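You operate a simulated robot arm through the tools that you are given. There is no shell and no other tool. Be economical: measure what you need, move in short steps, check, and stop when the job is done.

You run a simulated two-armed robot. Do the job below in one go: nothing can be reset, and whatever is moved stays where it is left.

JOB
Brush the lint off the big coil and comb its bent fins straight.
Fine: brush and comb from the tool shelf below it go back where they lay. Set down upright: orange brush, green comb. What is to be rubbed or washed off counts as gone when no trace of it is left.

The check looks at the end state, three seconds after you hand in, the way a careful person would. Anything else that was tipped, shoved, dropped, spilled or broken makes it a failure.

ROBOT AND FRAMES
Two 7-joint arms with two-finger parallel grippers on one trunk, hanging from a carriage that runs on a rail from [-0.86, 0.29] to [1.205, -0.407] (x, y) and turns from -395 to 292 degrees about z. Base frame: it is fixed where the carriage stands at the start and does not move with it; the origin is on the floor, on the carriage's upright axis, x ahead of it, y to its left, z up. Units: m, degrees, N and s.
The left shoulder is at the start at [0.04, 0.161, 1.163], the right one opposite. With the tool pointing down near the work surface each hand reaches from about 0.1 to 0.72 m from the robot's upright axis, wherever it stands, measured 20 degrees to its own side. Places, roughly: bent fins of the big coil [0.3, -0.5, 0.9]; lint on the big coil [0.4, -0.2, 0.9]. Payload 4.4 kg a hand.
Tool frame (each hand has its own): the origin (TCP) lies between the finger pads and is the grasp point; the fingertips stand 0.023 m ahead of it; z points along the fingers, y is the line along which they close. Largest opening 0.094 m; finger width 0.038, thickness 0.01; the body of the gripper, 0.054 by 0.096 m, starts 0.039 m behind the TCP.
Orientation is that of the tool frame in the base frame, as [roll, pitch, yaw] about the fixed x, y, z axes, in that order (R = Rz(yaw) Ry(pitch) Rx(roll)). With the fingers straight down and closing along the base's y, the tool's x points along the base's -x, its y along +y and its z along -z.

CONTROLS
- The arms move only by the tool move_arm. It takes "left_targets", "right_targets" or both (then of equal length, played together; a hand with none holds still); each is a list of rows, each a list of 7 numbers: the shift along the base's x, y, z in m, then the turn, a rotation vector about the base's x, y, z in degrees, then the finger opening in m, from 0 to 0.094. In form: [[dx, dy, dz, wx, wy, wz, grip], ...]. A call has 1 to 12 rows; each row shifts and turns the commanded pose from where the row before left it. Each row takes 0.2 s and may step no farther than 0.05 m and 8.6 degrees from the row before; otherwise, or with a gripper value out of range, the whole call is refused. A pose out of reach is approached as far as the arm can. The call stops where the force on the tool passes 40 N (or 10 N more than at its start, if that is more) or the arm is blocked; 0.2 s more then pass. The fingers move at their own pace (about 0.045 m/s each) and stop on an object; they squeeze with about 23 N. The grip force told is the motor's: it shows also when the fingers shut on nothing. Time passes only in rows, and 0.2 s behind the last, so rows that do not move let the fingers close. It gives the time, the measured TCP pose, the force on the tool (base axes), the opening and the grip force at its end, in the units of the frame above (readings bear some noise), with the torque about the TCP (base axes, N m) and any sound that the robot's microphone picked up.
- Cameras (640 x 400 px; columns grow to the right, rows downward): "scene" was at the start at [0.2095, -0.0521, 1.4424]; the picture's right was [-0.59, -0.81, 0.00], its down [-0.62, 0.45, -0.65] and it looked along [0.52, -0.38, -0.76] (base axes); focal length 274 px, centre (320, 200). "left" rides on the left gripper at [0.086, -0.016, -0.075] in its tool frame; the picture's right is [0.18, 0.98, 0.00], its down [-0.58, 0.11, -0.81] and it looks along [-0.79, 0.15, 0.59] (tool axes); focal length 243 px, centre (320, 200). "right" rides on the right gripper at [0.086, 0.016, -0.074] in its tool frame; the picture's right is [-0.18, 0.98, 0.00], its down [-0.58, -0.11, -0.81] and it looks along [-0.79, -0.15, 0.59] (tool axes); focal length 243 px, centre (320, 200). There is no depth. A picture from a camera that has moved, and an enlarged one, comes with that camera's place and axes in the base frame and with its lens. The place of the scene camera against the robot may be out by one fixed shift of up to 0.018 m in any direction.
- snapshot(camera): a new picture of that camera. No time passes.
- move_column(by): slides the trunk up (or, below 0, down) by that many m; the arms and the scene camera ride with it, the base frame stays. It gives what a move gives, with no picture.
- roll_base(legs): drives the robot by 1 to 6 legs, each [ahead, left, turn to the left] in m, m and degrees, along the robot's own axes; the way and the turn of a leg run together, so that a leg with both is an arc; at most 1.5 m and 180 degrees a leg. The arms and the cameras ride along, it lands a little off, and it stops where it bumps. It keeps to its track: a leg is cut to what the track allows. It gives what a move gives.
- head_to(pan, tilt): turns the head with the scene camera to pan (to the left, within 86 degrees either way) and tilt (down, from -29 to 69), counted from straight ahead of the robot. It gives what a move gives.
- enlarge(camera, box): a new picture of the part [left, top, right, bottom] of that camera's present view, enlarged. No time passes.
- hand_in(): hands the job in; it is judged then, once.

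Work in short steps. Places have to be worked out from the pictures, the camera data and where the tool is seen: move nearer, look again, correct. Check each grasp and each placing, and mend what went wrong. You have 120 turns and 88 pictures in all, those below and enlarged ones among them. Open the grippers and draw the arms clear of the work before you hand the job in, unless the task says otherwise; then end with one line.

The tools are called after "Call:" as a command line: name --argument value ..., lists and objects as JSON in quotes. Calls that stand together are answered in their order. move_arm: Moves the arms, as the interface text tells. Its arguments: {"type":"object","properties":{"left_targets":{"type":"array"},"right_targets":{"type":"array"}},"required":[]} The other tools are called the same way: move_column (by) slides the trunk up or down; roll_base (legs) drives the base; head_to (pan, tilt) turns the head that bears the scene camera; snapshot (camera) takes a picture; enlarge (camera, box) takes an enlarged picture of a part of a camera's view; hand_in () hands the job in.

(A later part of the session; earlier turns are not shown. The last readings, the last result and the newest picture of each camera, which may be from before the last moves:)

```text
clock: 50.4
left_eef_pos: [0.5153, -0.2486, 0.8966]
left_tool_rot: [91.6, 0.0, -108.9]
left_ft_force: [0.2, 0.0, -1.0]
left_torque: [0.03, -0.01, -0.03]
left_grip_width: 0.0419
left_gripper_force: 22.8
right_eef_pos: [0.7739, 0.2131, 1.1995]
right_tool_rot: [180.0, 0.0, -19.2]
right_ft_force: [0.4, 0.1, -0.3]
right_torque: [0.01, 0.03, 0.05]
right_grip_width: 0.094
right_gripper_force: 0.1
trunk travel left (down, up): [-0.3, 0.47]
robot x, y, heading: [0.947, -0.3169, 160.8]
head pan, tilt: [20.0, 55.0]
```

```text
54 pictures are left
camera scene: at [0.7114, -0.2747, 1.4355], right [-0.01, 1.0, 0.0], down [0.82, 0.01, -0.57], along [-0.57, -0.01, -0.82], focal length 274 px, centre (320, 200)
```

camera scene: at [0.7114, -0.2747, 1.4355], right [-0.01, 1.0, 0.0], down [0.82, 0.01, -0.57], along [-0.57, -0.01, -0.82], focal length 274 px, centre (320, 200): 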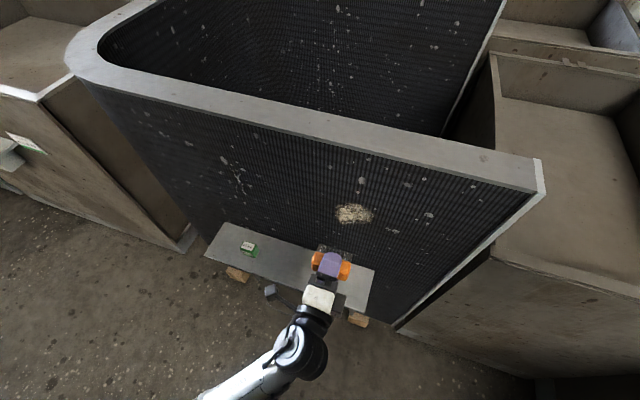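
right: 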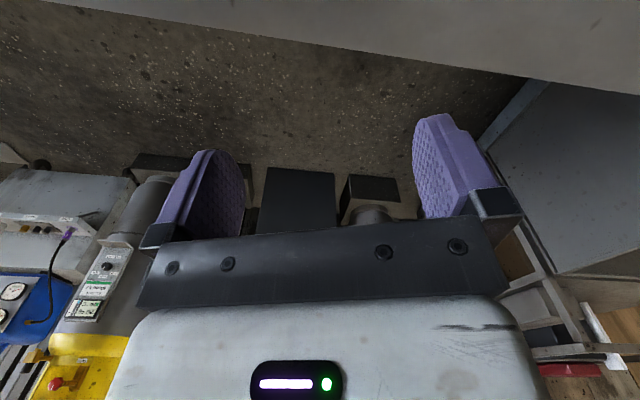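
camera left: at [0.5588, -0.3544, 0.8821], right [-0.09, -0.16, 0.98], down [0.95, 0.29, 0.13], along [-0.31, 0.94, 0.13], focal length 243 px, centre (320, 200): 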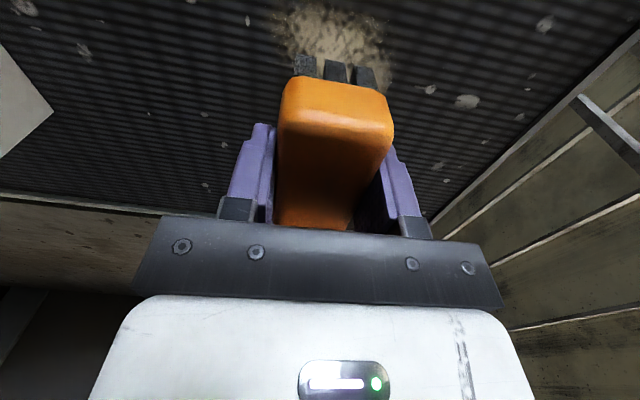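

Lint sits at about (0.373, -0.205, 0.90), right ahead of the brush. I advance towards the face and then creep to contact.

Call:
move_arm --left_targets '[[-0.0378, 0.013, 0, 0, 0, 0, 0.02], [-0.0284, 0.0098, 0, 0, 0, 0, 0.02], [-0.0095, 0.0033, 0, 0, 0, 0, 0.02], [-0.0095, 0.0033, 0, 0, 0, 0, 0.02]]'

Call:
snapshot --camera "left"

```text
clock: 51.4
left_eef_pos: [0.4298, -0.2195, 0.8974]
left_tool_rot: [91.6, 0.1, -108.9]
left_ft_force: [-0.9, 0.2, -0.8]
left_torque: [-0.01, -0.05, 0.0]
left_grip_width: 0.0416
left_gripper_force: 23.0
right_eef_pos: [0.7733, 0.2136, 1.2]
right_tool_rot: [180.0, 0.2, -19.2]
right_ft_force: [1.0, 0.1, 0.0]
right_torque: [0.0, 0.0, 0.01]
right_grip_width: 0.0937
right_gripper_force: 0.1
trunk travel left (down, up): [-0.3, 0.47]
robot x, y, heading: [0.9441, -0.3191, 161.0]
head pan, tilt: [20.0, 55.0]
```

```text
53 pictures are left
camera left: at [0.4723, -0.3254, 0.8833], right [-0.09, -0.17, 0.98], down [0.95, 0.29, 0.13], along [-0.31, 0.94, 0.13], focal length 243 px, centre (320, 200)
```

left: 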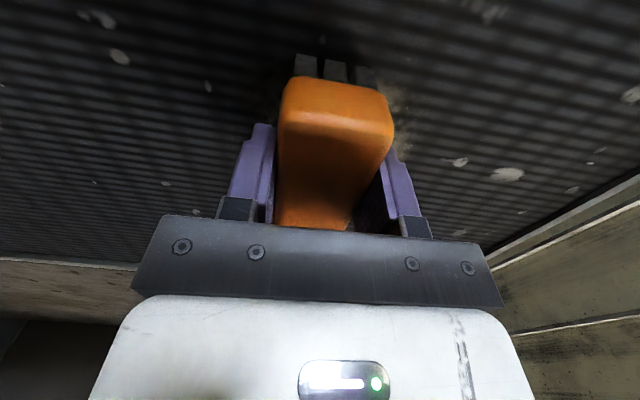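

Very close to the face now; I creep forward in 4 mm steps to feel the contact.

Call:
move_arm --left_targets '[[-0.0038, 0.0013, 0, 0, 0, 0, 0.02], [-0.0038, 0.0013, 0, 0, 0, 0, 0.02]]'

Call:
move_arm --left_targets '[[-0.0038, 0.0013, 0, 0, 0, 0, 0.02], [-0.0028, 0.001, 0, 0, 0, 0, 0.02]]'

```text
clock: 52.0
left_eef_pos: [0.4242, -0.2186, 0.8967]
left_tool_rot: [91.5, 0.1, -108.9]
left_ft_force: [10.8, -2.6, 1.2]
left_torque: [0.01, 0.31, 0.45]
left_grip_width: 0.0416
left_gripper_force: 23.0
right_eef_pos: [0.7743, 0.2122, 1.1995]
right_tool_rot: [-179.9, 0.0, -19.1]
right_ft_force: [0.7, 0.3, -0.1]
right_torque: [0.01, -0.01, 0.01]
right_grip_width: 0.094
right_gripper_force: 0.1
trunk travel left (down, up): [-0.3, 0.47]
robot x, y, heading: [0.949, -0.3209, 160.9]
head pan, tilt: [20.0, 55.0]
```

```text
clock: 52.5
left_eef_pos: [0.4213, -0.2175, 0.8944]
left_tool_rot: [91.7, 0.2, -109.0]
left_ft_force: [31.1, -9.6, 6.1]
left_torque: [0.14, 0.5, 0.16]
left_grip_width: 0.0423
left_gripper_force: 23.2
right_eef_pos: [0.778, 0.2122, 1.1982]
right_tool_rot: [-180.0, -0.2, -19.1]
right_ft_force: [-0.8, 0.1, -0.2]
right_torque: [0.0, -0.01, 0.02]
right_grip_width: 0.0941
right_gripper_force: 0.0
trunk travel left (down, up): [-0.3, 0.47]
robot x, y, heading: [0.9451, -0.3209, 160.5]
head pan, tilt: [20.0, 55.0]
```

Contact is at about s = 0.472. I ease to about 10 N and stroke down and up along the fins.

Call:
move_arm --left_targets '[[0.0045, -0.0016, 0, 0, 0, 0, 0.02], [0, 0, 0.02, 0, 0, 0, 0.02], [0, 0, 0.02, 0, 0, 0, 0.02], [0, 0, 0.02, 0, 0, 0, 0.02], [0, 0, -0.025, 0, 0, 0, 0.02], [0, 0, -0.025, 0, 0, 0, 0.02], [0, 0, -0.025, 0, 0, 0, 0.02], [0, 0, -0.025, 0, 0, 0, 0.02], [0, 0, -0.025, 0, 0, 0, 0.02]]'

Call:
snapshot --camera "left"

Call:
enlarge --camera "scene" --box '[260, 150, 460, 275]'

```text
clock: 54.5
left_eef_pos: [0.4241, -0.2189, 0.8297]
left_tool_rot: [91.7, 0.0, -108.9]
left_ft_force: [5.1, -1.2, -1.7]
left_torque: [0.0, 0.07, 0.07]
left_grip_width: 0.0415
left_gripper_force: 23.2
right_eef_pos: [0.7743, 0.2128, 1.2007]
right_tool_rot: [180.0, 0.1, -19.2]
right_ft_force: [-0.5, -0.4, 0.0]
right_torque: [0.01, 0.02, -0.04]
right_grip_width: 0.094
right_gripper_force: 0.2
trunk travel left (down, up): [-0.3, 0.47]
robot x, y, heading: [0.9449, -0.3221, 161.0]
head pan, tilt: [20.0, 55.0]
```

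```text
52 pictures are left
camera left: at [0.4659, -0.3238, 0.8153], right [-0.09, -0.17, 0.98], down [0.95, 0.29, 0.13], along [-0.31, 0.94, 0.13], focal length 243 px, centre (320, 200)
```

left: 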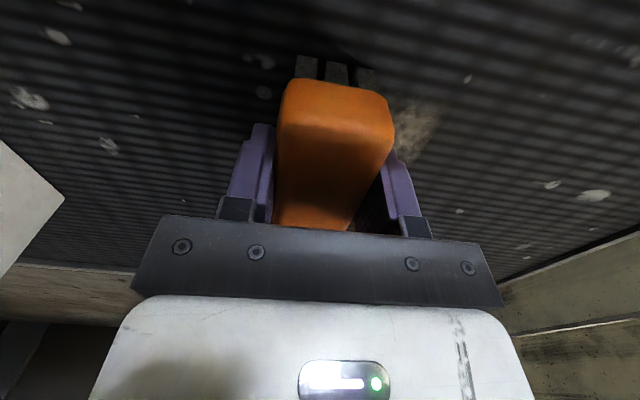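

```text
3.20 times, centred on (360, 212) of scene
camera zoom: at [0.7116, -0.2748, 1.4354], right [-0.01, 1.0, 0.0], down [0.82, 0.01, -0.57], along [-0.57, -0.01, -0.82], focal length 875 px, centre (192, 160)
```

zoom: 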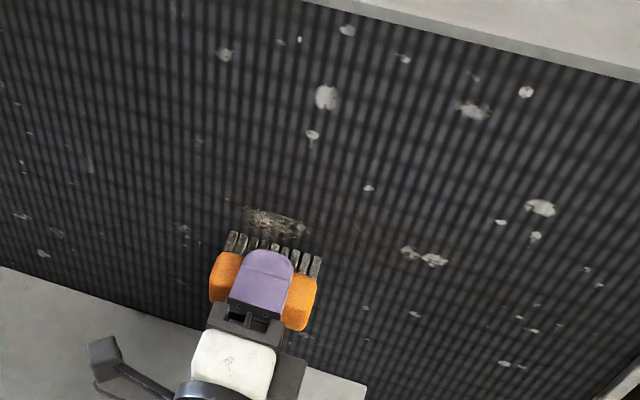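

The strokes are removing the lint. I repeat them with sideways shifts to cover the full patch.

Call:
move_arm --left_targets '[[-0.001, 0.0003, 0.025, 0, 0, 0, 0.02], [0, 0, 0.025, 0, 0, 0, 0.02], [0, 0, 0.025, 0, 0, 0, 0.02], [0, 0, 0.025, 0, 0, 0, 0.02], [0, 0, 0.025, 0, 0, 0, 0.02], [0.0065, 0.0189, 0, 0, 0, 0, 0.02], [0, 0, -0.025, 0, 0, 0, 0.02], [0, 0, -0.025, 0, 0, 0, 0.02], [0, 0, -0.025, 0, 0, 0, 0.02], [0, 0, -0.025, 0, 0, 0, 0.02], [0, 0, -0.025, 0, 0, 0, 0.02]]'

Call:
move_arm --left_targets '[[-0.013, -0.0378, 0, 0, 0, 0, 0.02], [0, 0, 0.025, 0, 0, 0, 0.02], [0, 0, 0.025, 0, 0, 0, 0.02], [0, 0, 0.025, 0, 0, 0, 0.02], [0, 0, 0.025, 0, 0, 0, 0.02], [0, 0, 0.025, 0, 0, 0, 0.02], [0.0065, 0.0189, 0, 0, 0, 0, 0.02], [0, 0, -0.025, 0, 0, 0, 0.02], [0, 0, -0.025, 0, 0, 0, 0.02], [0, 0, -0.025, 0, 0, 0, 0.02], [0, 0, -0.025, 0, 0, 0, 0.02], [0, 0, -0.025, 0, 0, 0, 0.02]]'

Call:
enlarge --camera "scene" --box '[260, 150, 460, 275]'

```text
clock: 57.0
left_eef_pos: [0.4291, -0.2008, 0.8284]
left_tool_rot: [91.9, 0.1, -108.9]
left_ft_force: [17.2, -4.2, 1.8]
left_torque: [0.19, 0.4, -0.01]
left_grip_width: 0.0417
left_gripper_force: 22.5
right_eef_pos: [0.7752, 0.2124, 1.2001]
right_tool_rot: [179.9, -0.1, -19.2]
right_ft_force: [0.6, 0.0, 0.1]
right_torque: [0.03, -0.02, 0.01]
right_grip_width: 0.0939
right_gripper_force: 0.1
trunk travel left (down, up): [-0.3, 0.47]
robot x, y, heading: [0.9455, -0.3162, 160.5]
head pan, tilt: [20.0, 55.0]
```

```text
clock: 59.5
left_eef_pos: [0.4226, -0.2197, 0.828]
left_tool_rot: [91.9, 0.1, -108.9]
left_ft_force: [11.5, -2.8, -0.1]
left_torque: [0.16, 0.27, -0.22]
left_grip_width: 0.042
left_gripper_force: 23.0
right_eef_pos: [0.7745, 0.2123, 1.1987]
right_tool_rot: [-180.0, -0.1, -19.1]
right_ft_force: [-0.2, -0.4, 0.1]
right_torque: [0.0, -0.03, 0.0]
right_grip_width: 0.0942
right_gripper_force: 0.0
trunk travel left (down, up): [-0.3, 0.47]
robot x, y, heading: [0.9476, -0.3176, 160.7]
head pan, tilt: [20.0, 55.0]
```

```text
3.20 times, centred on (360, 212) of scene
camera zoom: at [0.7123, -0.275, 1.4352], right [-0.01, 1.0, 0.0], down [0.82, 0.01, -0.57], along [-0.57, -0.01, -0.82], focal length 875 px, centre (192, 160)
```

zoom: 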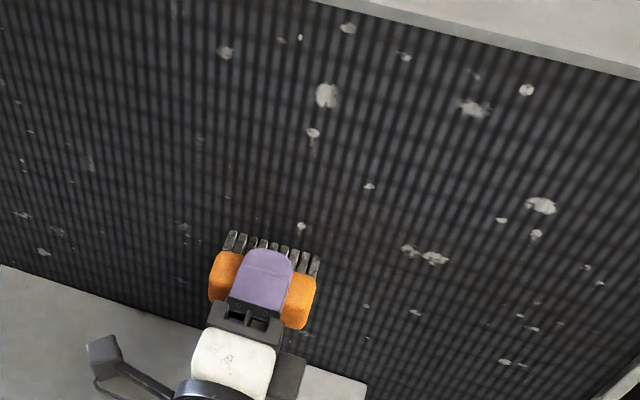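

The visible part is clean. I draw back from the face and check the part hidden by the brush.

Call:
move_arm --left_targets '[[0.0284, -0.0098, 0, 0, 0, 0, 0.02], [0.0378, -0.013, 0, 0, 0, 0, 0.02], [0.0378, -0.013, 0, 0, 0, 0, 0.02]]'

Call:
snapshot --camera "left"

Call:
enlarge --camera "scene" --box '[240, 150, 460, 290]'

```text
clock: 60.4
left_eef_pos: [0.5279, -0.2567, 0.8325]
left_tool_rot: [91.7, 0.0, -109.0]
left_ft_force: [1.2, -0.6, -1.2]
left_torque: [0.02, 0.0, 0.02]
left_grip_width: 0.0415
left_gripper_force: 22.8
right_eef_pos: [0.7745, 0.2125, 1.1996]
right_tool_rot: [-180.0, -0.1, -19.1]
right_ft_force: [0.7, -0.1, -0.3]
right_torque: [0.0, 0.03, -0.01]
right_grip_width: 0.0941
right_gripper_force: 0.0
trunk travel left (down, up): [-0.3, 0.47]
robot x, y, heading: [0.9461, -0.3215, 160.8]
head pan, tilt: [20.0, 55.0]
```

```text
49 pictures are left
camera left: at [0.5717, -0.3615, 0.8182], right [-0.09, -0.17, 0.98], down [0.95, 0.29, 0.13], along [-0.31, 0.94, 0.13], focal length 243 px, centre (320, 200)
```

left: 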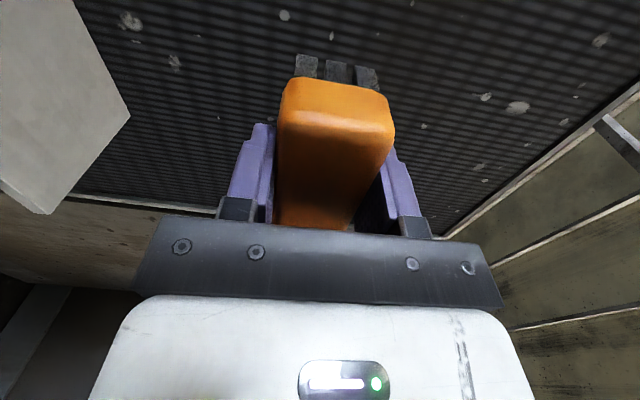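

```text
2.86 times, centred on (350, 220) of scene
camera zoom: at [0.7122, -0.2749, 1.4353], right [-0.01, 1.0, 0.0], down [0.82, 0.01, -0.57], along [-0.57, -0.01, -0.82], focal length 782 px, centre (234, 143)
```

zoom: 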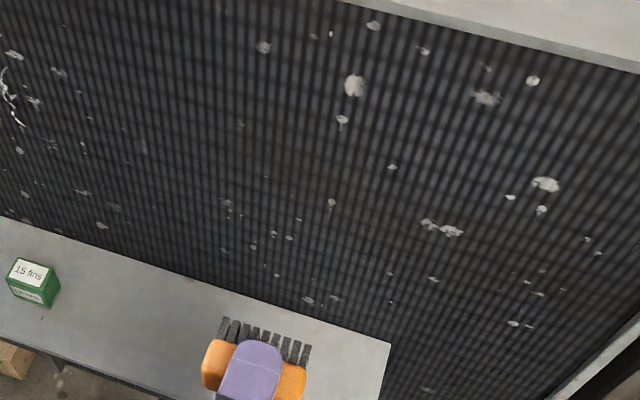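

The coil face is clean of lint. I tilt the hand back upright here, clear of everything.

Call:
move_arm --left_targets '[[0, 0, 0.005, -2.61, -7.59, 0, 0.02], [0, 0, 0.005, -2.61, -7.59, 0, 0.02], [0, 0, 0, -2.61, -7.59, 0, 0.02], [0, 0, 0, -2.61, -7.59, 0, 0.02], [0, 0, 0, -2.61, -7.59, 0, 0.02], [0, 0, 0, -2.61, -7.59, 0, 0.02], [0, 0, 0, -2.61, -7.59, 0, 0.02], [0, 0, 0, -2.61, -7.59, 0, 0.02], [0, 0, 0, -2.61, -7.59, 0, 0.02], [0, 0, 0, -2.61, -7.59, 0, 0.02], [0, 0, 0, -2.61, -7.59, 0, 0.02]]'

Call:
snapshot --camera "left"

```text
clock: 62.6
left_eef_pos: [0.4967, -0.3289, 0.7904]
left_tool_rot: [173.4, -11.3, -107.7]
left_ft_force: [-0.5, -0.7, 0.5]
left_torque: [0.01, -0.03, -0.01]
left_grip_width: 0.0418
left_gripper_force: 22.9
left hand out of reach, approached as far as the arm can: row 10, 11
right_eef_pos: [0.7713, 0.2129, 1.1997]
right_tool_rot: [-180.0, 0.0, -19.1]
right_ft_force: [-0.2, 0.2, 0.2]
right_torque: [-0.03, -0.01, 0.0]
right_grip_width: 0.0938
right_gripper_force: 0.1
trunk travel left (down, up): [-0.3, 0.47]
robot x, y, heading: [0.9448, -0.3191, 160.8]
head pan, tilt: [20.0, 55.0]
stopped in row 11 (left hand): the arm was blocked; the commanded pose is now the measured one
```

```text
47 pictures are left
camera left: at [0.4983, -0.4023, 0.8776], right [-0.98, 0.15, 0.15], down [0.21, 0.7, 0.68], along [0.0, 0.7, -0.72], focal length 243 px, centre (320, 200)
```

left: 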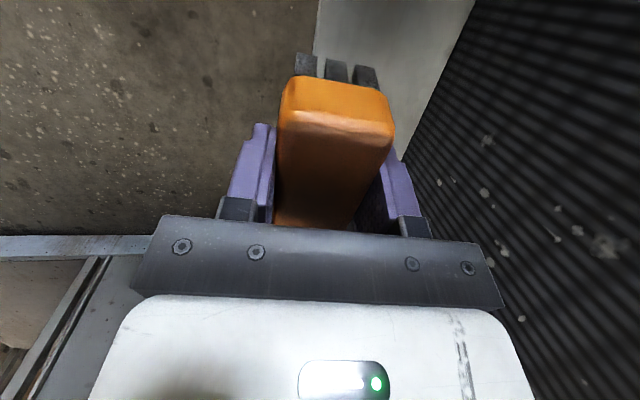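

The arm ran into a posture limit and drifted. I look at its posture before going on.

Call:
snapshot --camera "scene"

```text
46 pictures are left
camera scene: at [0.7097, -0.2754, 1.436], right [-0.01, 1.0, 0.0], down [0.82, 0.01, -0.57], along [-0.57, -0.01, -0.82], focal length 274 px, centre (320, 200)
```

scene: 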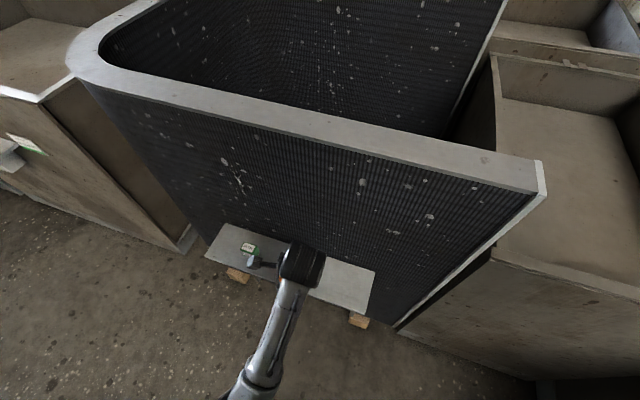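

The elbow has swung low. I lift the hand and bring it toward the robot to let the arm recover, then finish the tilt.

Call:
move_arm --left_targets '[[0.01, 0.01, 0.03, 0, 0, 0, 0.02], [0.015, 0.015, 0.04, 0, 0, 0, 0.02], [0.015, 0.015, 0.04, 0, 0, 0, 0.02], [0.015, 0.015, 0.04, 0, 0, 0, 0.02], [0.015, 0.015, 0.04, 0, 0, 0, 0.02]]'

Call:
snapshot --camera "scene"

```text
clock: 63.1
left_eef_pos: [0.4927, -0.383, 0.8067]
left_tool_rot: [174.0, -21.9, -107.1]
left_ft_force: [0.2, 0.3, -1.7]
left_torque: [-0.01, 0.0, -0.02]
left_grip_width: 0.0416
left_gripper_force: 23.2
left hand out of reach, approached as far as the arm can: row 2
right_eef_pos: [0.7747, 0.2137, 1.2015]
right_tool_rot: [-180.0, 0.1, -19.1]
right_ft_force: [0.2, -0.2, 0.5]
right_torque: [-0.02, 0.0, 0.03]
right_grip_width: 0.0938
right_gripper_force: 0.1
trunk travel left (down, up): [-0.3, 0.47]
robot x, y, heading: [0.9444, -0.3218, 160.9]
head pan, tilt: [20.0, 55.0]
stopped in row 2 (left hand): the arm was blocked; the commanded pose is now the measured one
```

```text
45 pictures are left
camera scene: at [0.711, -0.2741, 1.4357], right [-0.01, 1.0, 0.0], down [0.82, 0.01, -0.57], along [-0.57, -0.01, -0.82], focal length 274 px, centre (320, 200)
```

scene: 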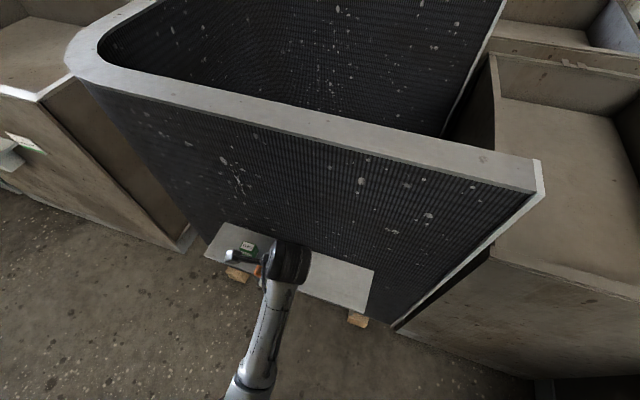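

The drift goes the wrong way, so I reverse: level the hand and tilt it back towards the face, easing right and up.

Call:
move_arm --left_targets '[[0.004, 0.012, 0.005, 7.15, 3.88, 0, 0.02], [0.004, 0.012, 0.005, 7.15, 3.88, 0, 0.02], [0.004, 0.012, 0.005, 7.15, 3.88, 0, 0.02], [0.004, 0.012, 0.005, 7.15, 3.88, 0, 0.02]]'

```text
clock: 64.2
left_eef_pos: [0.5115, -0.3338, 0.8272]
left_tool_rot: [151.3, 2.2, -103.1]
left_ft_force: [0.6, 0.0, -1.2]
left_torque: [0.02, 0.01, -0.02]
left_grip_width: 0.0417
left_gripper_force: 22.8
right_eef_pos: [0.773, 0.2127, 1.2007]
right_tool_rot: [-180.0, 0.1, -19.0]
right_ft_force: [0.0, -0.1, 0.1]
right_torque: [0.0, -0.01, -0.01]
right_grip_width: 0.0938
right_gripper_force: 0.0
trunk travel left (down, up): [-0.3, 0.47]
robot x, y, heading: [0.9453, -0.3195, 160.6]
head pan, tilt: [20.0, 55.0]
```

That followed well. I lift the hand to z ≈ 1.0 and away from the face, where the arm has more room, then view the posture.

Call:
move_arm --left_targets '[[0.015, -0.005, 0.03, 0, 0, 0, 0.02], [0.02, -0.006, 0.04, 0, 0, 0, 0.02], [0.02, -0.006, 0.04, 0, 0, 0, 0.02], [0.02, -0.006, 0.04, 0, 0, 0, 0.02], [0.02, -0.006, 0.04, 0, 0, 0, 0.02]]'

Call:
snapshot --camera "scene"

```text
clock: 65.0
left_eef_pos: [0.5391, -0.3883, 0.9082]
left_tool_rot: [151.2, -9.2, -103.2]
left_ft_force: [-0.4, 0.0, -0.7]
left_torque: [0.03, -0.03, 0.01]
left_grip_width: 0.0417
left_gripper_force: 23.0
left hand out of reach, approached as far as the arm can: row 3, 4
right_eef_pos: [0.7722, 0.2115, 1.1998]
right_tool_rot: [179.8, 0.1, -19.1]
right_ft_force: [-0.6, 0.3, -0.6]
right_torque: [0.0, -0.02, 0.0]
right_grip_width: 0.0938
right_gripper_force: 0.0
trunk travel left (down, up): [-0.3, 0.47]
robot x, y, heading: [0.9463, -0.3166, 160.8]
head pan, tilt: [20.0, 55.0]
stopped in row 4 (left hand): the arm was blocked; the commanded pose is now the measured one
```

```text
44 pictures are left
camera scene: at [0.7104, -0.2759, 1.4358], right [-0.01, 1.0, 0.0], down [0.82, 0.01, -0.57], along [-0.57, -0.01, -0.82], focal length 274 px, centre (320, 200)
```

scene: 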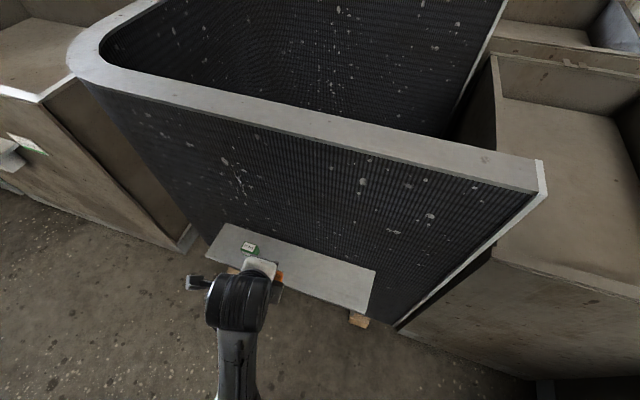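

The arm is too folded so close to its trunk. I back the robot 0.2 m along the rail to give it room.

Call:
roll_base --legs '[[-0.2, 0.0, 0]]'

```text
clock: 66.7
left_eef_pos: [0.7319, -0.449, 0.9074]
left_tool_rot: [151.1, -9.1, -103.3]
left_ft_force: [-0.4, 0.9, -0.6]
left_torque: [-0.01, -0.02, 0.0]
left_grip_width: 0.0417
left_gripper_force: 22.7
right_eef_pos: [0.9623, 0.1482, 1.2011]
right_tool_rot: [180.0, 0.1, -19.1]
right_ft_force: [0.5, -0.3, -0.1]
right_torque: [0.01, 0.01, 0.0]
right_grip_width: 0.0943
right_gripper_force: 0.1
trunk travel left (down, up): [-0.3, 0.47]
robot x, y, heading: [1.1368, -0.3839, 160.7]
head pan, tilt: [20.0, 55.0]
```

Now I move the hand forward towards the face (keeping well off it), levelling it on the way.

Call:
move_arm --left_targets '[[-0.03, 0.012, 0.01, 2, -0.7, 0, 0.02], [-0.035, 0.016, 0.01, 2, -0.7, 0, 0.02], [-0.035, 0.016, 0.01, 2, -0.7, 0, 0.02], [-0.035, 0.016, 0.01, 2, -0.7, 0, 0.02], [-0.035, 0.016, 0.0, 0.7, 0, 0, 0.02], [-0.03, 0.016, 0.0, 0, 0, 0, 0.02]]'

Call:
snapshot --camera "scene"

```text
clock: 68.0
left_eef_pos: [0.5295, -0.3552, 0.949]
left_tool_rot: [151.9, 0.1, -103.3]
left_ft_force: [0.3, -0.6, -1.5]
left_torque: [0.0, 0.0, 0.01]
left_grip_width: 0.0419
left_gripper_force: 23.4
right_eef_pos: [0.9633, 0.1503, 1.2006]
right_tool_rot: [-179.9, 0.1, -19.1]
right_ft_force: [-0.6, -0.3, -1.4]
right_torque: [-0.02, -0.01, -0.01]
right_grip_width: 0.0937
right_gripper_force: 0.0
trunk travel left (down, up): [-0.3, 0.47]
robot x, y, heading: [1.138, -0.3822, 160.8]
head pan, tilt: [20.0, 55.0]
```

```text
43 pictures are left
camera scene: at [0.9003, -0.3384, 1.4359], right [-0.01, 1.0, 0.0], down [0.82, 0.01, -0.57], along [-0.57, -0.01, -0.82], focal length 274 px, centre (320, 200)
```

scene: 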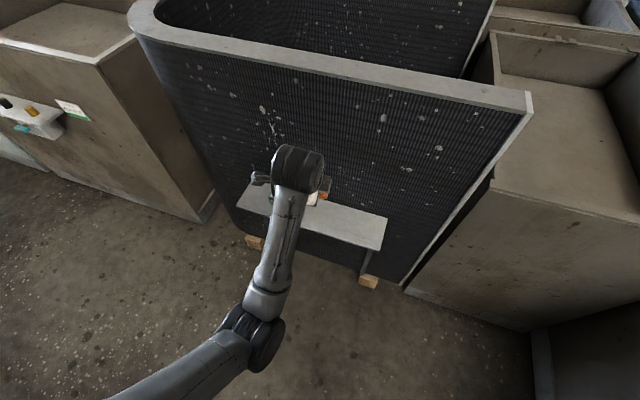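

Good posture. I complete the upright tilt and the small yaw correction here.

Call:
move_arm --left_targets '[[0, 0.003, 0, -1.61, -6.81, 0, 0.02], [0, 0.003, 0, -1.61, -6.81, 0, 0.02], [0, 0.003, 0, -1.61, -6.81, 0, 0.02], [0, 0.003, 0, -1.61, -6.81, 0, 0.02], [0, 0, 0, 0, 0, -5.9, 0.02]]'

```text
clock: 69.2
left_eef_pos: [0.4923, -0.3403, 0.9148]
left_tool_rot: [-180.0, 0.1, -109.0]
left_ft_force: [0.4, -0.1, -1.4]
left_torque: [-0.01, -0.03, -0.02]
left_grip_width: 0.0418
left_gripper_force: 23.3
left hand out of reach, approached as far as the arm can: row 2, 3, 4
right_eef_pos: [0.9627, 0.1483, 1.2006]
right_tool_rot: [-180.0, 0.0, -19.1]
right_ft_force: [-0.2, 0.5, -0.6]
right_torque: [0.0, -0.05, -0.03]
right_grip_width: 0.094
right_gripper_force: 0.1
trunk travel left (down, up): [-0.3, 0.47]
robot x, y, heading: [1.1394, -0.3832, 160.6]
head pan, tilt: [20.0, 55.0]
```

Upright again. I move in small steps to above the brush's spot.

Call:
move_arm --left_targets '[[0, 0.03, 0, 0, 0, 0, 0.02], [0, 0.03, 0, 0, 0, 0, 0.02], [0, 0.03, -0.02, 0, 0, 0, 0.02]]'

```text
clock: 70.0
left_eef_pos: [0.4946, -0.2525, 0.8952]
left_tool_rot: [180.0, 0.1, -109.1]
left_ft_force: [0.3, 0.5, -1.7]
left_torque: [-0.02, 0.0, -0.01]
left_grip_width: 0.042
left_gripper_force: 23.1
right_eef_pos: [0.9625, 0.149, 1.2002]
right_tool_rot: [180.0, 0.1, -19.1]
right_ft_force: [-0.3, -0.4, 0.2]
right_torque: [-0.03, 0.02, -0.01]
right_grip_width: 0.094
right_gripper_force: 0.0
trunk travel left (down, up): [-0.3, 0.47]
robot x, y, heading: [1.1365, -0.3858, 160.9]
head pan, tilt: [20.0, 55.0]
```

Tracking is good. I go to the grasp xy and lower to z ≈ 0.71, then look.

Call:
move_arm --left_targets '[[-0.02, 0.01, -0.03, 0, 0, 0, 0.02], [-0.0188, 0.01, -0.035, 0, 0, 0, 0.02], [0, 0, -0.04, 0, 0, 0, 0.02], [0, 0, -0.04, 0, 0, 0, 0.02], [0, 0, -0.035, 0, 0, 0, 0.02]]'

Call:
snapshot --camera "left"

Call:
snapshot --camera "scene"

```text
clock: 71.2
left_eef_pos: [0.4751, -0.2471, 0.7262]
left_tool_rot: [179.9, -0.1, -109.1]
left_ft_force: [-0.2, -0.1, -1.9]
left_torque: [0.01, 0.0, -0.01]
left_grip_width: 0.0419
left_gripper_force: 23.4
left hand out of reach, approached as far as the arm can: row 4, 5
right_eef_pos: [0.9624, 0.1487, 1.2006]
right_tool_rot: [-180.0, 0.1, -19.1]
right_ft_force: [-0.2, 0.1, -0.1]
right_torque: [0.0, -0.02, -0.01]
right_grip_width: 0.0941
right_gripper_force: 0.1
trunk travel left (down, up): [-0.3, 0.47]
robot x, y, heading: [1.1324, -0.3815, 160.9]
head pan, tilt: [20.0, 55.0]
```

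```text
42 pictures are left
camera left: at [0.4629, -0.3321, 0.8003], right [-0.99, 0.15, 0.0], down [0.09, 0.58, 0.81], along [0.12, 0.8, -0.59], focal length 243 px, centre (320, 200)
```

left: 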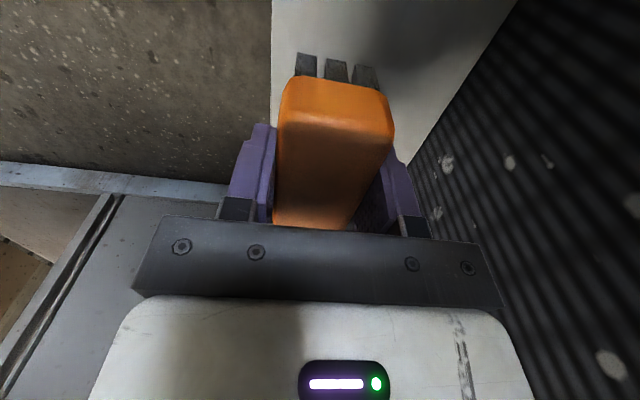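

```text
41 pictures are left
camera scene: at [0.9006, -0.3392, 1.4358], right [-0.01, 1.0, 0.0], down [0.82, 0.01, -0.57], along [-0.57, -0.01, -0.82], focal length 274 px, centre (320, 200)
```

scene: 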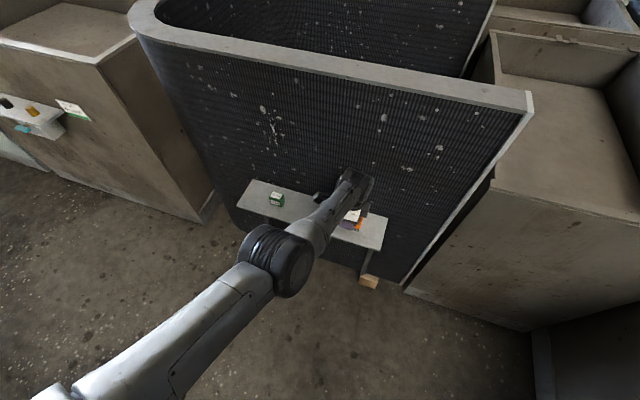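

Now the reach is short at this height. I raise the hand, lower the trunk by 0.12 m, and continue.

Call:
move_arm --left_targets '[[0, 0, 0.04, 0, 0, 0, 0.02], [0, 0, 0.04, 0, 0, 0, 0.02], [0, 0, 0.04, 0, 0, 0, 0.02], [0, 0, 0.02, 0, 0, 0, 0.02]]'

Call:
move_column --by -0.12

```text
clock: 72.2
left_eef_pos: [0.4791, -0.2459, 0.8662]
left_tool_rot: [-180.0, 0.2, -109.2]
left_ft_force: [0.1, 0.4, -1.1]
left_torque: [0.01, 0.02, -0.01]
left_grip_width: 0.0416
left_gripper_force: 22.8
right_eef_pos: [0.9612, 0.1492, 1.2001]
right_tool_rot: [180.0, 0.2, -19.1]
right_ft_force: [0.5, 0.7, -0.1]
right_torque: [0.05, 0.03, 0.02]
right_grip_width: 0.0941
right_gripper_force: 0.0
trunk travel left (down, up): [-0.3, 0.47]
robot x, y, heading: [1.136, -0.3843, 160.8]
head pan, tilt: [20.0, 55.0]
```

```text
clock: 73.8
left_eef_pos: [0.4778, -0.247, 0.7475]
left_tool_rot: [179.8, 0.0, -109.1]
left_ft_force: [0.6, -0.6, -0.9]
left_torque: [-0.01, 0.03, 0.01]
left_grip_width: 0.0417
left_gripper_force: 23.3
right_eef_pos: [0.9624, 0.1486, 1.0798]
right_tool_rot: [180.0, 0.1, -19.1]
right_ft_force: [0.9, -0.5, 0.2]
right_torque: [0.02, -0.02, 0.0]
right_grip_width: 0.0941
right_gripper_force: 0.0
trunk travel left (down, up): [-0.18, 0.59]
robot x, y, heading: [1.1348, -0.3835, 160.7]
head pan, tilt: [20.0, 55.0]
```

Now I align to the grasp xy and lower to z ≈ 0.70.

Call:
move_arm --left_targets '[[-0.022, 0.0145, 0, 0, 0, 0, 0.02], [0, 0, -0.025, 0, 0, 0, 0.02], [0, 0, -0.022, 0, 0, 0, 0.02]]'

Call:
snapshot --camera "left"

```text
clock: 74.5
left_eef_pos: [0.4539, -0.232, 0.6987]
left_tool_rot: [179.8, 0.2, -108.9]
left_ft_force: [0.4, 0.2, -1.3]
left_torque: [0.01, -0.02, 0.02]
left_grip_width: 0.0418
left_gripper_force: 23.1
right_eef_pos: [0.9614, 0.1495, 1.0793]
right_tool_rot: [-179.9, 0.1, -19.2]
right_ft_force: [-0.2, 0.3, 0.0]
right_torque: [-0.01, -0.01, -0.02]
right_grip_width: 0.0943
right_gripper_force: 0.0
trunk travel left (down, up): [-0.18, 0.59]
robot x, y, heading: [1.1332, -0.3843, 160.9]
head pan, tilt: [20.0, 55.0]
```

```text
40 pictures are left
camera left: at [0.4422, -0.3176, 0.7729], right [-0.99, 0.15, 0.0], down [0.09, 0.58, 0.81], along [0.12, 0.8, -0.59], focal length 243 px, centre (320, 200)
```

left: 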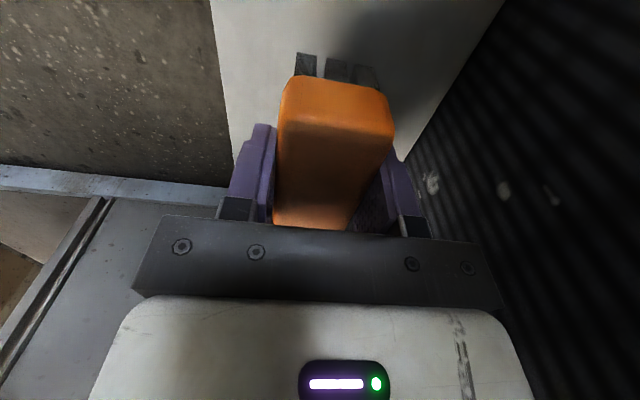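

It matches the original grasp view. I lower gently to the grasp height and feel for contact.

Call:
move_arm --left_targets '[[0.0015, -0.0003, -0.006, 0, 0, 0, 0.02], [0, 0, -0.005, 0, 0, 0, 0.02], [0, 0, 0, 0, 0, 0, 0.02]]'

Call:
move_arm --left_targets '[[0, 0, -0.003, 0, 0, 0, 0.02], [0, 0, 0, 0, 0, 0, 0.02]]'

```text
clock: 75.3
left_eef_pos: [0.4565, -0.2316, 0.6877]
left_tool_rot: [179.8, 0.0, -109.1]
left_ft_force: [-0.5, 0.8, -1.0]
left_torque: [-0.01, -0.03, 0.01]
left_grip_width: 0.0414
left_gripper_force: 22.8
right_eef_pos: [0.9626, 0.1495, 1.081]
right_tool_rot: [-179.9, 0.0, -19.0]
right_ft_force: [-0.3, 0.6, -0.3]
right_torque: [0.0, 0.03, 0.03]
right_grip_width: 0.0939
right_gripper_force: 0.1
trunk travel left (down, up): [-0.18, 0.59]
robot x, y, heading: [1.1358, -0.3854, 161.0]
head pan, tilt: [20.0, 55.0]
```

```text
clock: 76.0
left_eef_pos: [0.4584, -0.2323, 0.6851]
left_tool_rot: [-180.0, -0.1, -109.2]
left_ft_force: [0.0, 0.7, -0.6]
left_torque: [0.03, 0.01, -0.05]
left_grip_width: 0.0417
left_gripper_force: 23.7
right_eef_pos: [0.9629, 0.1494, 1.079]
right_tool_rot: [-180.0, 0.0, -19.1]
right_ft_force: [-0.3, 0.8, 0.6]
right_torque: [0.02, -0.01, 0.02]
right_grip_width: 0.094
right_gripper_force: 0.1
trunk travel left (down, up): [-0.18, 0.59]
robot x, y, heading: [1.1349, -0.3829, 160.6]
head pan, tilt: [20.0, 55.0]
```

No contact yet; the brush may have slid slightly up in the grip. I continue in 2 mm steps.

Call:
move_arm --left_targets '[[0, 0, -0.002, 0, 0, 0, 0.02], [0, 0, -0.001, 0, 0, 0, 0.02]]'

Call:
move_arm --left_targets '[[0, 0, -0.002, 0, 0, 0, 0.02], [0, 0, 0, 0, 0, 0, 0.02]]'

Call:
move_arm --left_targets '[[0, 0, -0.002, 0, 0, 0, 0.02], [0, 0, 0, 0, 0, 0, 0.02]]'

```text
clock: 76.5
left_eef_pos: [0.4565, -0.2319, 0.6826]
left_tool_rot: [179.9, 0.1, -109.1]
left_ft_force: [-0.2, -0.3, -0.6]
left_torque: [-0.02, -0.02, 0.05]
left_grip_width: 0.0415
left_gripper_force: 22.8
right_eef_pos: [0.9619, 0.1491, 1.0807]
right_tool_rot: [179.9, 0.0, -19.1]
right_ft_force: [0.5, -0.3, -0.5]
right_torque: [0.0, -0.02, 0.0]
right_grip_width: 0.0941
right_gripper_force: 0.2
trunk travel left (down, up): [-0.18, 0.59]
robot x, y, heading: [1.1376, -0.3826, 161.2]
head pan, tilt: [20.0, 55.0]
```

```text
clock: 77.2
left_eef_pos: [0.4568, -0.232, 0.6794]
left_tool_rot: [179.9, 0.0, -109.1]
left_ft_force: [-0.3, -0.2, -1.0]
left_torque: [0.01, -0.01, -0.01]
left_grip_width: 0.0418
left_gripper_force: 22.6
right_eef_pos: [0.9625, 0.1481, 1.0801]
right_tool_rot: [-180.0, -0.1, -19.2]
right_ft_force: [-0.5, -0.5, 0.0]
right_torque: [-0.02, -0.02, 0.0]
right_grip_width: 0.0942
right_gripper_force: 0.1
trunk travel left (down, up): [-0.18, 0.59]
robot x, y, heading: [1.1323, -0.3851, 161.0]
head pan, tilt: [20.0, 55.0]
```

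```text
clock: 77.8
left_eef_pos: [0.4555, -0.2303, 0.6795]
left_tool_rot: [179.8, 0.2, -109.2]
left_ft_force: [2.7, -2.1, 10.9]
left_torque: [0.34, -0.43, -0.19]
left_grip_width: 0.0416
left_gripper_force: 23.1
right_eef_pos: [0.9611, 0.1487, 1.0802]
right_tool_rot: [180.0, 0.0, -19.2]
right_ft_force: [-0.9, -0.3, 0.1]
right_torque: [-0.01, 0.01, -0.02]
right_grip_width: 0.0945
right_gripper_force: 0.0
trunk travel left (down, up): [-0.18, 0.59]
robot x, y, heading: [1.1366, -0.3867, 161.1]
head pan, tilt: [20.0, 55.0]
```

Contact at z ≈ 0.679. I back off 1 mm, open, and lift straight up.

Call:
move_arm --left_targets '[[0, 0, 0.001, 0, 0, 0, 0.02], [0, 0, 0, 0, 0, 0, 0.06], [0, 0, 0, 0, 0, 0, 0.094], [0, 0, 0, 0, 0, 0, 0.094], [0, 0, 0, 0, 0, 0, 0.094], [0, 0, 0.02, 0, 0, 0, 0.094], [0, 0, 0.04, 0, 0, 0, 0.094], [0, 0, 0.04, 0, 0, 0, 0.094]]'

Call:
snapshot --camera "left"

```text
clock: 79.5
left_eef_pos: [0.4583, -0.2331, 0.7772]
left_tool_rot: [179.9, 0.0, -109.1]
left_ft_force: [0.1, -0.6, -0.5]
left_torque: [-0.01, -0.02, 0.01]
left_grip_width: 0.0939
left_gripper_force: 0.0
right_eef_pos: [0.9628, 0.1497, 1.0798]
right_tool_rot: [179.9, 0.1, -19.0]
right_ft_force: [-0.8, -0.2, 0.1]
right_torque: [-0.04, -0.06, -0.01]
right_grip_width: 0.094
right_gripper_force: 0.0
trunk travel left (down, up): [-0.18, 0.59]
robot x, y, heading: [1.134, -0.3834, 160.8]
head pan, tilt: [20.0, 55.0]
```

```text
39 pictures are left
camera left: at [0.4457, -0.3183, 0.8526], right [-0.99, 0.15, 0.0], down [0.09, 0.58, 0.81], along [0.12, 0.8, -0.59], focal length 243 px, centre (320, 200)
```

left: 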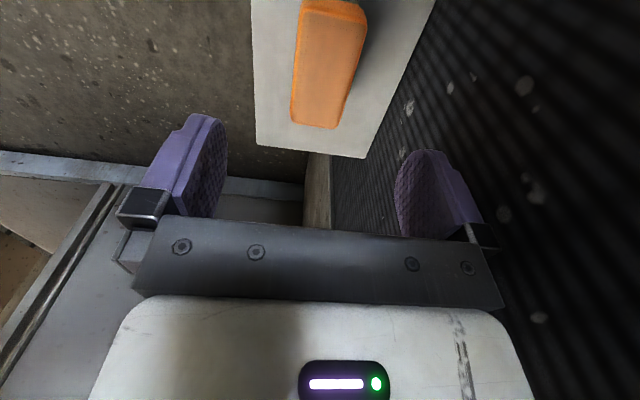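

The brush is back at its place within a couple of millimetres, standing. Next, I raise the hand and move left toward a point in front of the comb.

Call:
move_arm --left_targets '[[0.01, 0, 0.04, 0, 0, 0, 0.094], [0.015, -0.02, 0.03, 0, 0, 0, 0.094], [0.002, -0.045, 0.0, 0, 0, 0, 0.094], [0, -0.045, 0.0, 0, 0, 0, 0.094], [0, -0.045, 0.0, 0, 0, 0, 0.094], [0, -0.045, 0.0, 0, 0, 0, 0.094], [0, -0.045, 0.0, 0, 0, 0, 0.094], [0, -0.045, 0.0, 0, 0, 0, 0.094]]'

Call:
snapshot --camera "left"

Call:
snapshot --camera "scene"

```text
clock: 81.3
left_eef_pos: [0.4841, -0.5262, 0.8494]
left_tool_rot: [-180.0, -0.1, -109.2]
left_ft_force: [0.3, -0.1, -0.2]
left_torque: [0.01, -0.02, -0.04]
left_grip_width: 0.0937
left_gripper_force: 0.0
right_eef_pos: [0.9627, 0.1469, 1.0801]
right_tool_rot: [-180.0, 0.0, -19.0]
right_ft_force: [0.4, -0.3, -0.2]
right_torque: [0.03, 0.0, -0.04]
right_grip_width: 0.0943
right_gripper_force: 0.1
trunk travel left (down, up): [-0.18, 0.59]
robot x, y, heading: [1.1361, -0.3805, 161.0]
head pan, tilt: [20.0, 55.0]
```

```text
38 pictures are left
camera left: at [0.4715, -0.6125, 0.9233], right [-0.99, 0.15, 0.0], down [0.09, 0.59, 0.81], along [0.12, 0.8, -0.59], focal length 243 px, centre (320, 200)
```

left: 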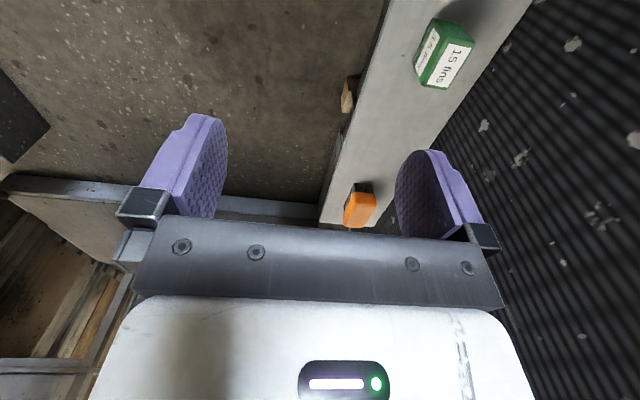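

```text
37 pictures are left
camera scene: at [0.9011, -0.3402, 1.3156], right [-0.01, 1.0, 0.0], down [0.82, 0.01, -0.57], along [-0.57, -0.01, -0.82], focal length 274 px, centre (320, 200)
```

scene: 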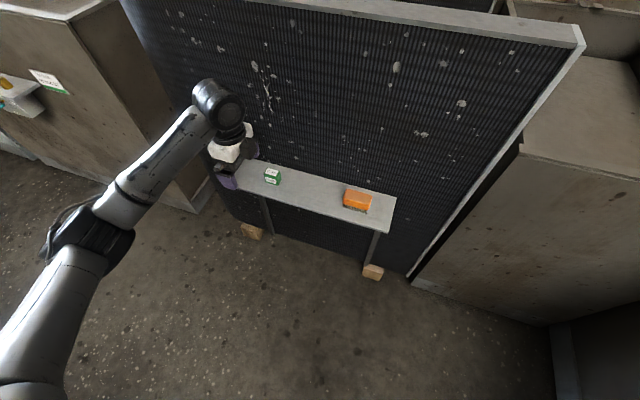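

The view shows the comb near (0.370, -0.492). I drive forward 0.12 m so comb and bent fins come well within reach; the hand will stop in front of and above the comb.

Call:
roll_base --legs '[[0.12, 0.0, 0]]'

Call:
snapshot --camera "left"

```text
clock: 82.6
left_eef_pos: [0.3712, -0.4851, 0.8482]
left_tool_rot: [180.0, 0.0, -109.2]
left_ft_force: [-0.2, 0.9, -0.5]
left_torque: [0.02, 0.04, 0.01]
left_grip_width: 0.0939
left_gripper_force: 0.0
right_eef_pos: [0.8489, 0.1882, 1.0797]
right_tool_rot: [-180.0, 0.0, -19.2]
right_ft_force: [-0.1, -0.3, 0.1]
right_torque: [0.01, -0.01, -0.02]
right_grip_width: 0.0941
right_gripper_force: 0.0
trunk travel left (down, up): [-0.18, 0.59]
robot x, y, heading: [1.026, -0.348, 160.8]
head pan, tilt: [20.0, 55.0]
```

```text
36 pictures are left
camera left: at [0.357, -0.5707, 0.9227], right [-0.99, 0.15, 0.0], down [0.09, 0.58, 0.81], along [0.12, 0.8, -0.59], focal length 243 px, centre (320, 200)
```

left: 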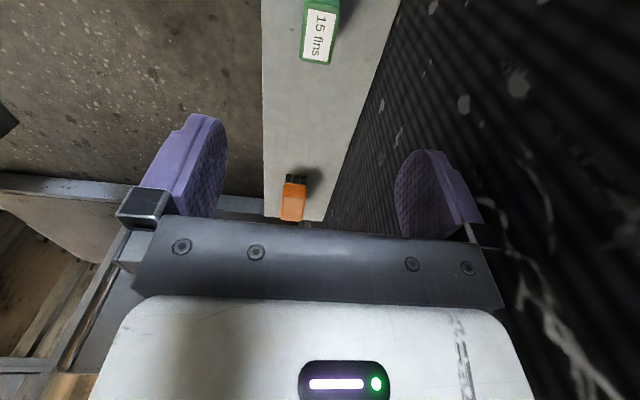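

Comb centre ≈ (0.369, -0.491), 0.03 deep; the bent fins are right there at the face. I descend over the comb partway.

Call:
move_arm --left_targets '[[-0.002, -0.0055, -0.03, 0, 0, 0, 0.094], [0, 0, -0.04, 0, 0, 0, 0.094], [0, 0, -0.03, 0, 0, 0, 0.094]]'

Call:
snapshot --camera "left"

```text
clock: 83.4
left_eef_pos: [0.369, -0.4905, 0.7475]
left_tool_rot: [179.9, 0.1, -109.2]
left_ft_force: [0.1, -1.1, 0.3]
left_torque: [0.01, 0.02, 0.0]
left_grip_width: 0.0938
left_gripper_force: 0.2
right_eef_pos: [0.8479, 0.1876, 1.081]
right_tool_rot: [-179.9, 0.0, -19.2]
right_ft_force: [-0.3, 0.3, 0.2]
right_torque: [0.01, 0.04, 0.0]
right_grip_width: 0.0939
right_gripper_force: 0.1
trunk travel left (down, up): [-0.18, 0.59]
robot x, y, heading: [1.0246, -0.3468, 160.8]
head pan, tilt: [20.0, 55.0]
```

```text
35 pictures are left
camera left: at [0.3564, -0.5769, 0.823], right [-0.99, 0.15, 0.0], down [0.09, 0.58, 0.81], along [0.12, 0.8, -0.59], focal length 243 px, centre (320, 200)
```

left: 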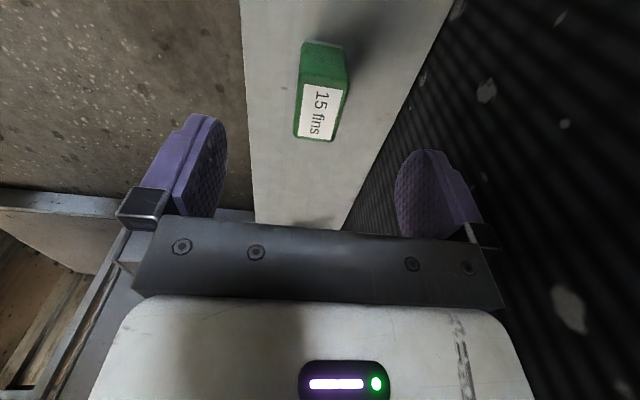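

Centre confirmed at (0.370, -0.490). I descend to z ≈ 0.684 and close.

Call:
move_arm --left_targets '[[0.001, 0, -0.03, 0, 0, 0, 0.094], [0, 0, -0.02, 0, 0, 0, 0.094], [0, 0, -0.0135, 0, 0, 0, 0.094], [0, 0, 0, 0, 0, 0, 0.01], [0, 0, 0, 0, 0, 0, 0.01], [0, 0, 0, 0, 0, 0, 0.01], [0, 0, 0, 0, 0, 0, 0.01], [0, 0, 0, 0, 0, 0, 0.01]]'

Call:
snapshot --camera "left"

```text
clock: 85.2
left_eef_pos: [0.3691, -0.4922, 0.6861]
left_tool_rot: [-180.0, -0.1, -109.2]
left_ft_force: [0.4, 0.2, 0.1]
left_torque: [0.0, 0.05, -0.01]
left_grip_width: 0.0297
left_gripper_force: 23.0
right_eef_pos: [0.8483, 0.1873, 1.0807]
right_tool_rot: [-179.9, 0.0, -19.2]
right_ft_force: [0.7, 0.9, -1.6]
right_torque: [-0.01, -0.03, -0.01]
right_grip_width: 0.0941
right_gripper_force: 0.0
trunk travel left (down, up): [-0.18, 0.59]
robot x, y, heading: [1.0229, -0.3448, 161.0]
head pan, tilt: [20.0, 55.0]
```

```text
34 pictures are left
camera left: at [0.3556, -0.5774, 0.7599], right [-0.99, 0.15, 0.0], down [0.09, 0.58, 0.81], along [0.12, 0.8, -0.59], focal length 243 px, centre (320, 200)
```

left: 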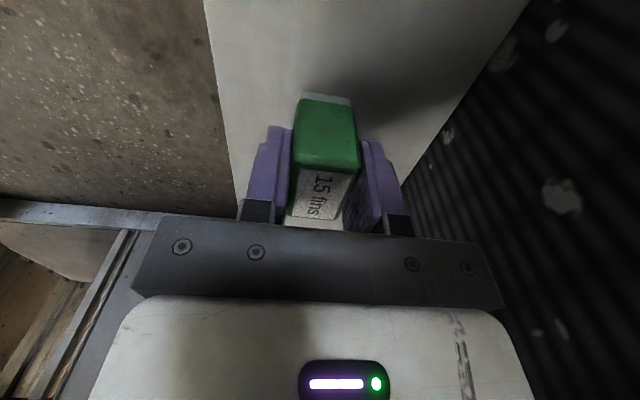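

Comb held (0.0297 m) at (0.369, -0.492, 0.686). I lift straight up and then draw back.

Call:
move_arm --left_targets '[[0, 0, 0.03, 0, 0, 0, 0.01], [0, 0, 0.04, 0, 0, 0, 0.01], [0.01, -0.003, 0.04, 0, 0, 0, 0.01], [0.02, -0.007, 0.04, 0, 0, 0, 0.01], [0.02, -0.007, 0.035, 0, 0, 0, 0.01], [0.02, -0.007, 0.025, 0, 0, 0, 0.01], [0.02, -0.007, 0.0, 0, 0, 0, 0.01]]'

```text
clock: 86.8
left_eef_pos: [0.4588, -0.5221, 0.8942]
left_tool_rot: [-180.0, 0.0, -109.2]
left_ft_force: [-0.1, 0.2, -1.0]
left_torque: [0.04, -0.01, 0.01]
left_grip_width: 0.0298
left_gripper_force: 23.0
right_eef_pos: [0.8509, 0.1882, 1.0802]
right_tool_rot: [-179.9, 0.0, -19.3]
right_ft_force: [0.4, 0.0, 1.4]
right_torque: [-0.02, 0.03, -0.02]
right_grip_width: 0.0939
right_gripper_force: 0.0
trunk travel left (down, up): [-0.18, 0.59]
robot x, y, heading: [1.023, -0.3481, 160.8]
head pan, tilt: [20.0, 55.0]
```

Lifted cleanly. Now I tilt the hand in two parts so the teeth point at the coil.

Call:
move_arm --left_targets '[[0, 0, 0, 2.67, 7.75, 0, 0.01], [0, 0, 0, 2.67, 7.75, 0, 0.01], [0, 0, 0, 2.67, 7.75, 0, 0.01], [0, 0, 0, 2.67, 7.75, 0, 0.01], [0, 0, 0, 2.67, 7.75, 0, 0.01], [0, 0, 0, 2.67, 7.75, 0, 0.01], [0, 0, 0, 2.67, 7.75, 0, 0.01], [0, 0, 0, 2.67, 7.75, 0, 0.01], [0, 0, 0, 2.67, 7.75, 0, 0.01], [0, 0, 0, 2.67, 7.75, 0, 0.01], [0, 0, 0, 2.6, 7.56, 0, 0.01]]'

Call:
snapshot --camera "left"

Call:
snapshot --camera "scene"

```text
clock: 89.2
left_eef_pos: [0.4596, -0.5207, 0.8939]
left_tool_rot: [90.0, 0.0, -109.0]
left_ft_force: [0.9, -0.1, -0.8]
left_torque: [-0.01, -0.02, 0.03]
left_grip_width: 0.0296
left_gripper_force: 23.0
right_eef_pos: [0.8495, 0.188, 1.0803]
right_tool_rot: [-179.9, 0.0, -19.3]
right_ft_force: [0.2, 0.5, -0.3]
right_torque: [0.03, 0.0, -0.01]
right_grip_width: 0.0939
right_gripper_force: 0.1
trunk travel left (down, up): [-0.18, 0.59]
robot x, y, heading: [1.022, -0.3474, 161.0]
head pan, tilt: [20.0, 55.0]
```

```text
33 pictures are left
camera left: at [0.5021, -0.6254, 0.8785], right [-0.06, -0.17, 0.98], down [0.95, 0.29, 0.11], along [-0.3, 0.94, 0.15], focal length 243 px, centre (320, 200)
```

left: 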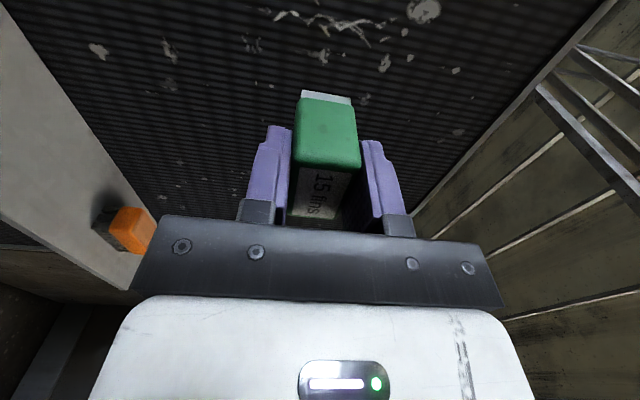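

```text
32 pictures are left
camera scene: at [0.7875, -0.2997, 1.3156], right [-0.01, 1.0, 0.0], down [0.82, 0.01, -0.57], along [-0.57, -0.01, -0.82], focal length 274 px, centre (320, 200)
```

scene: 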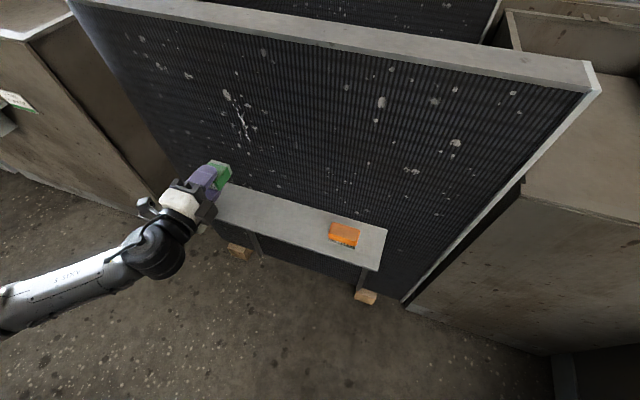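

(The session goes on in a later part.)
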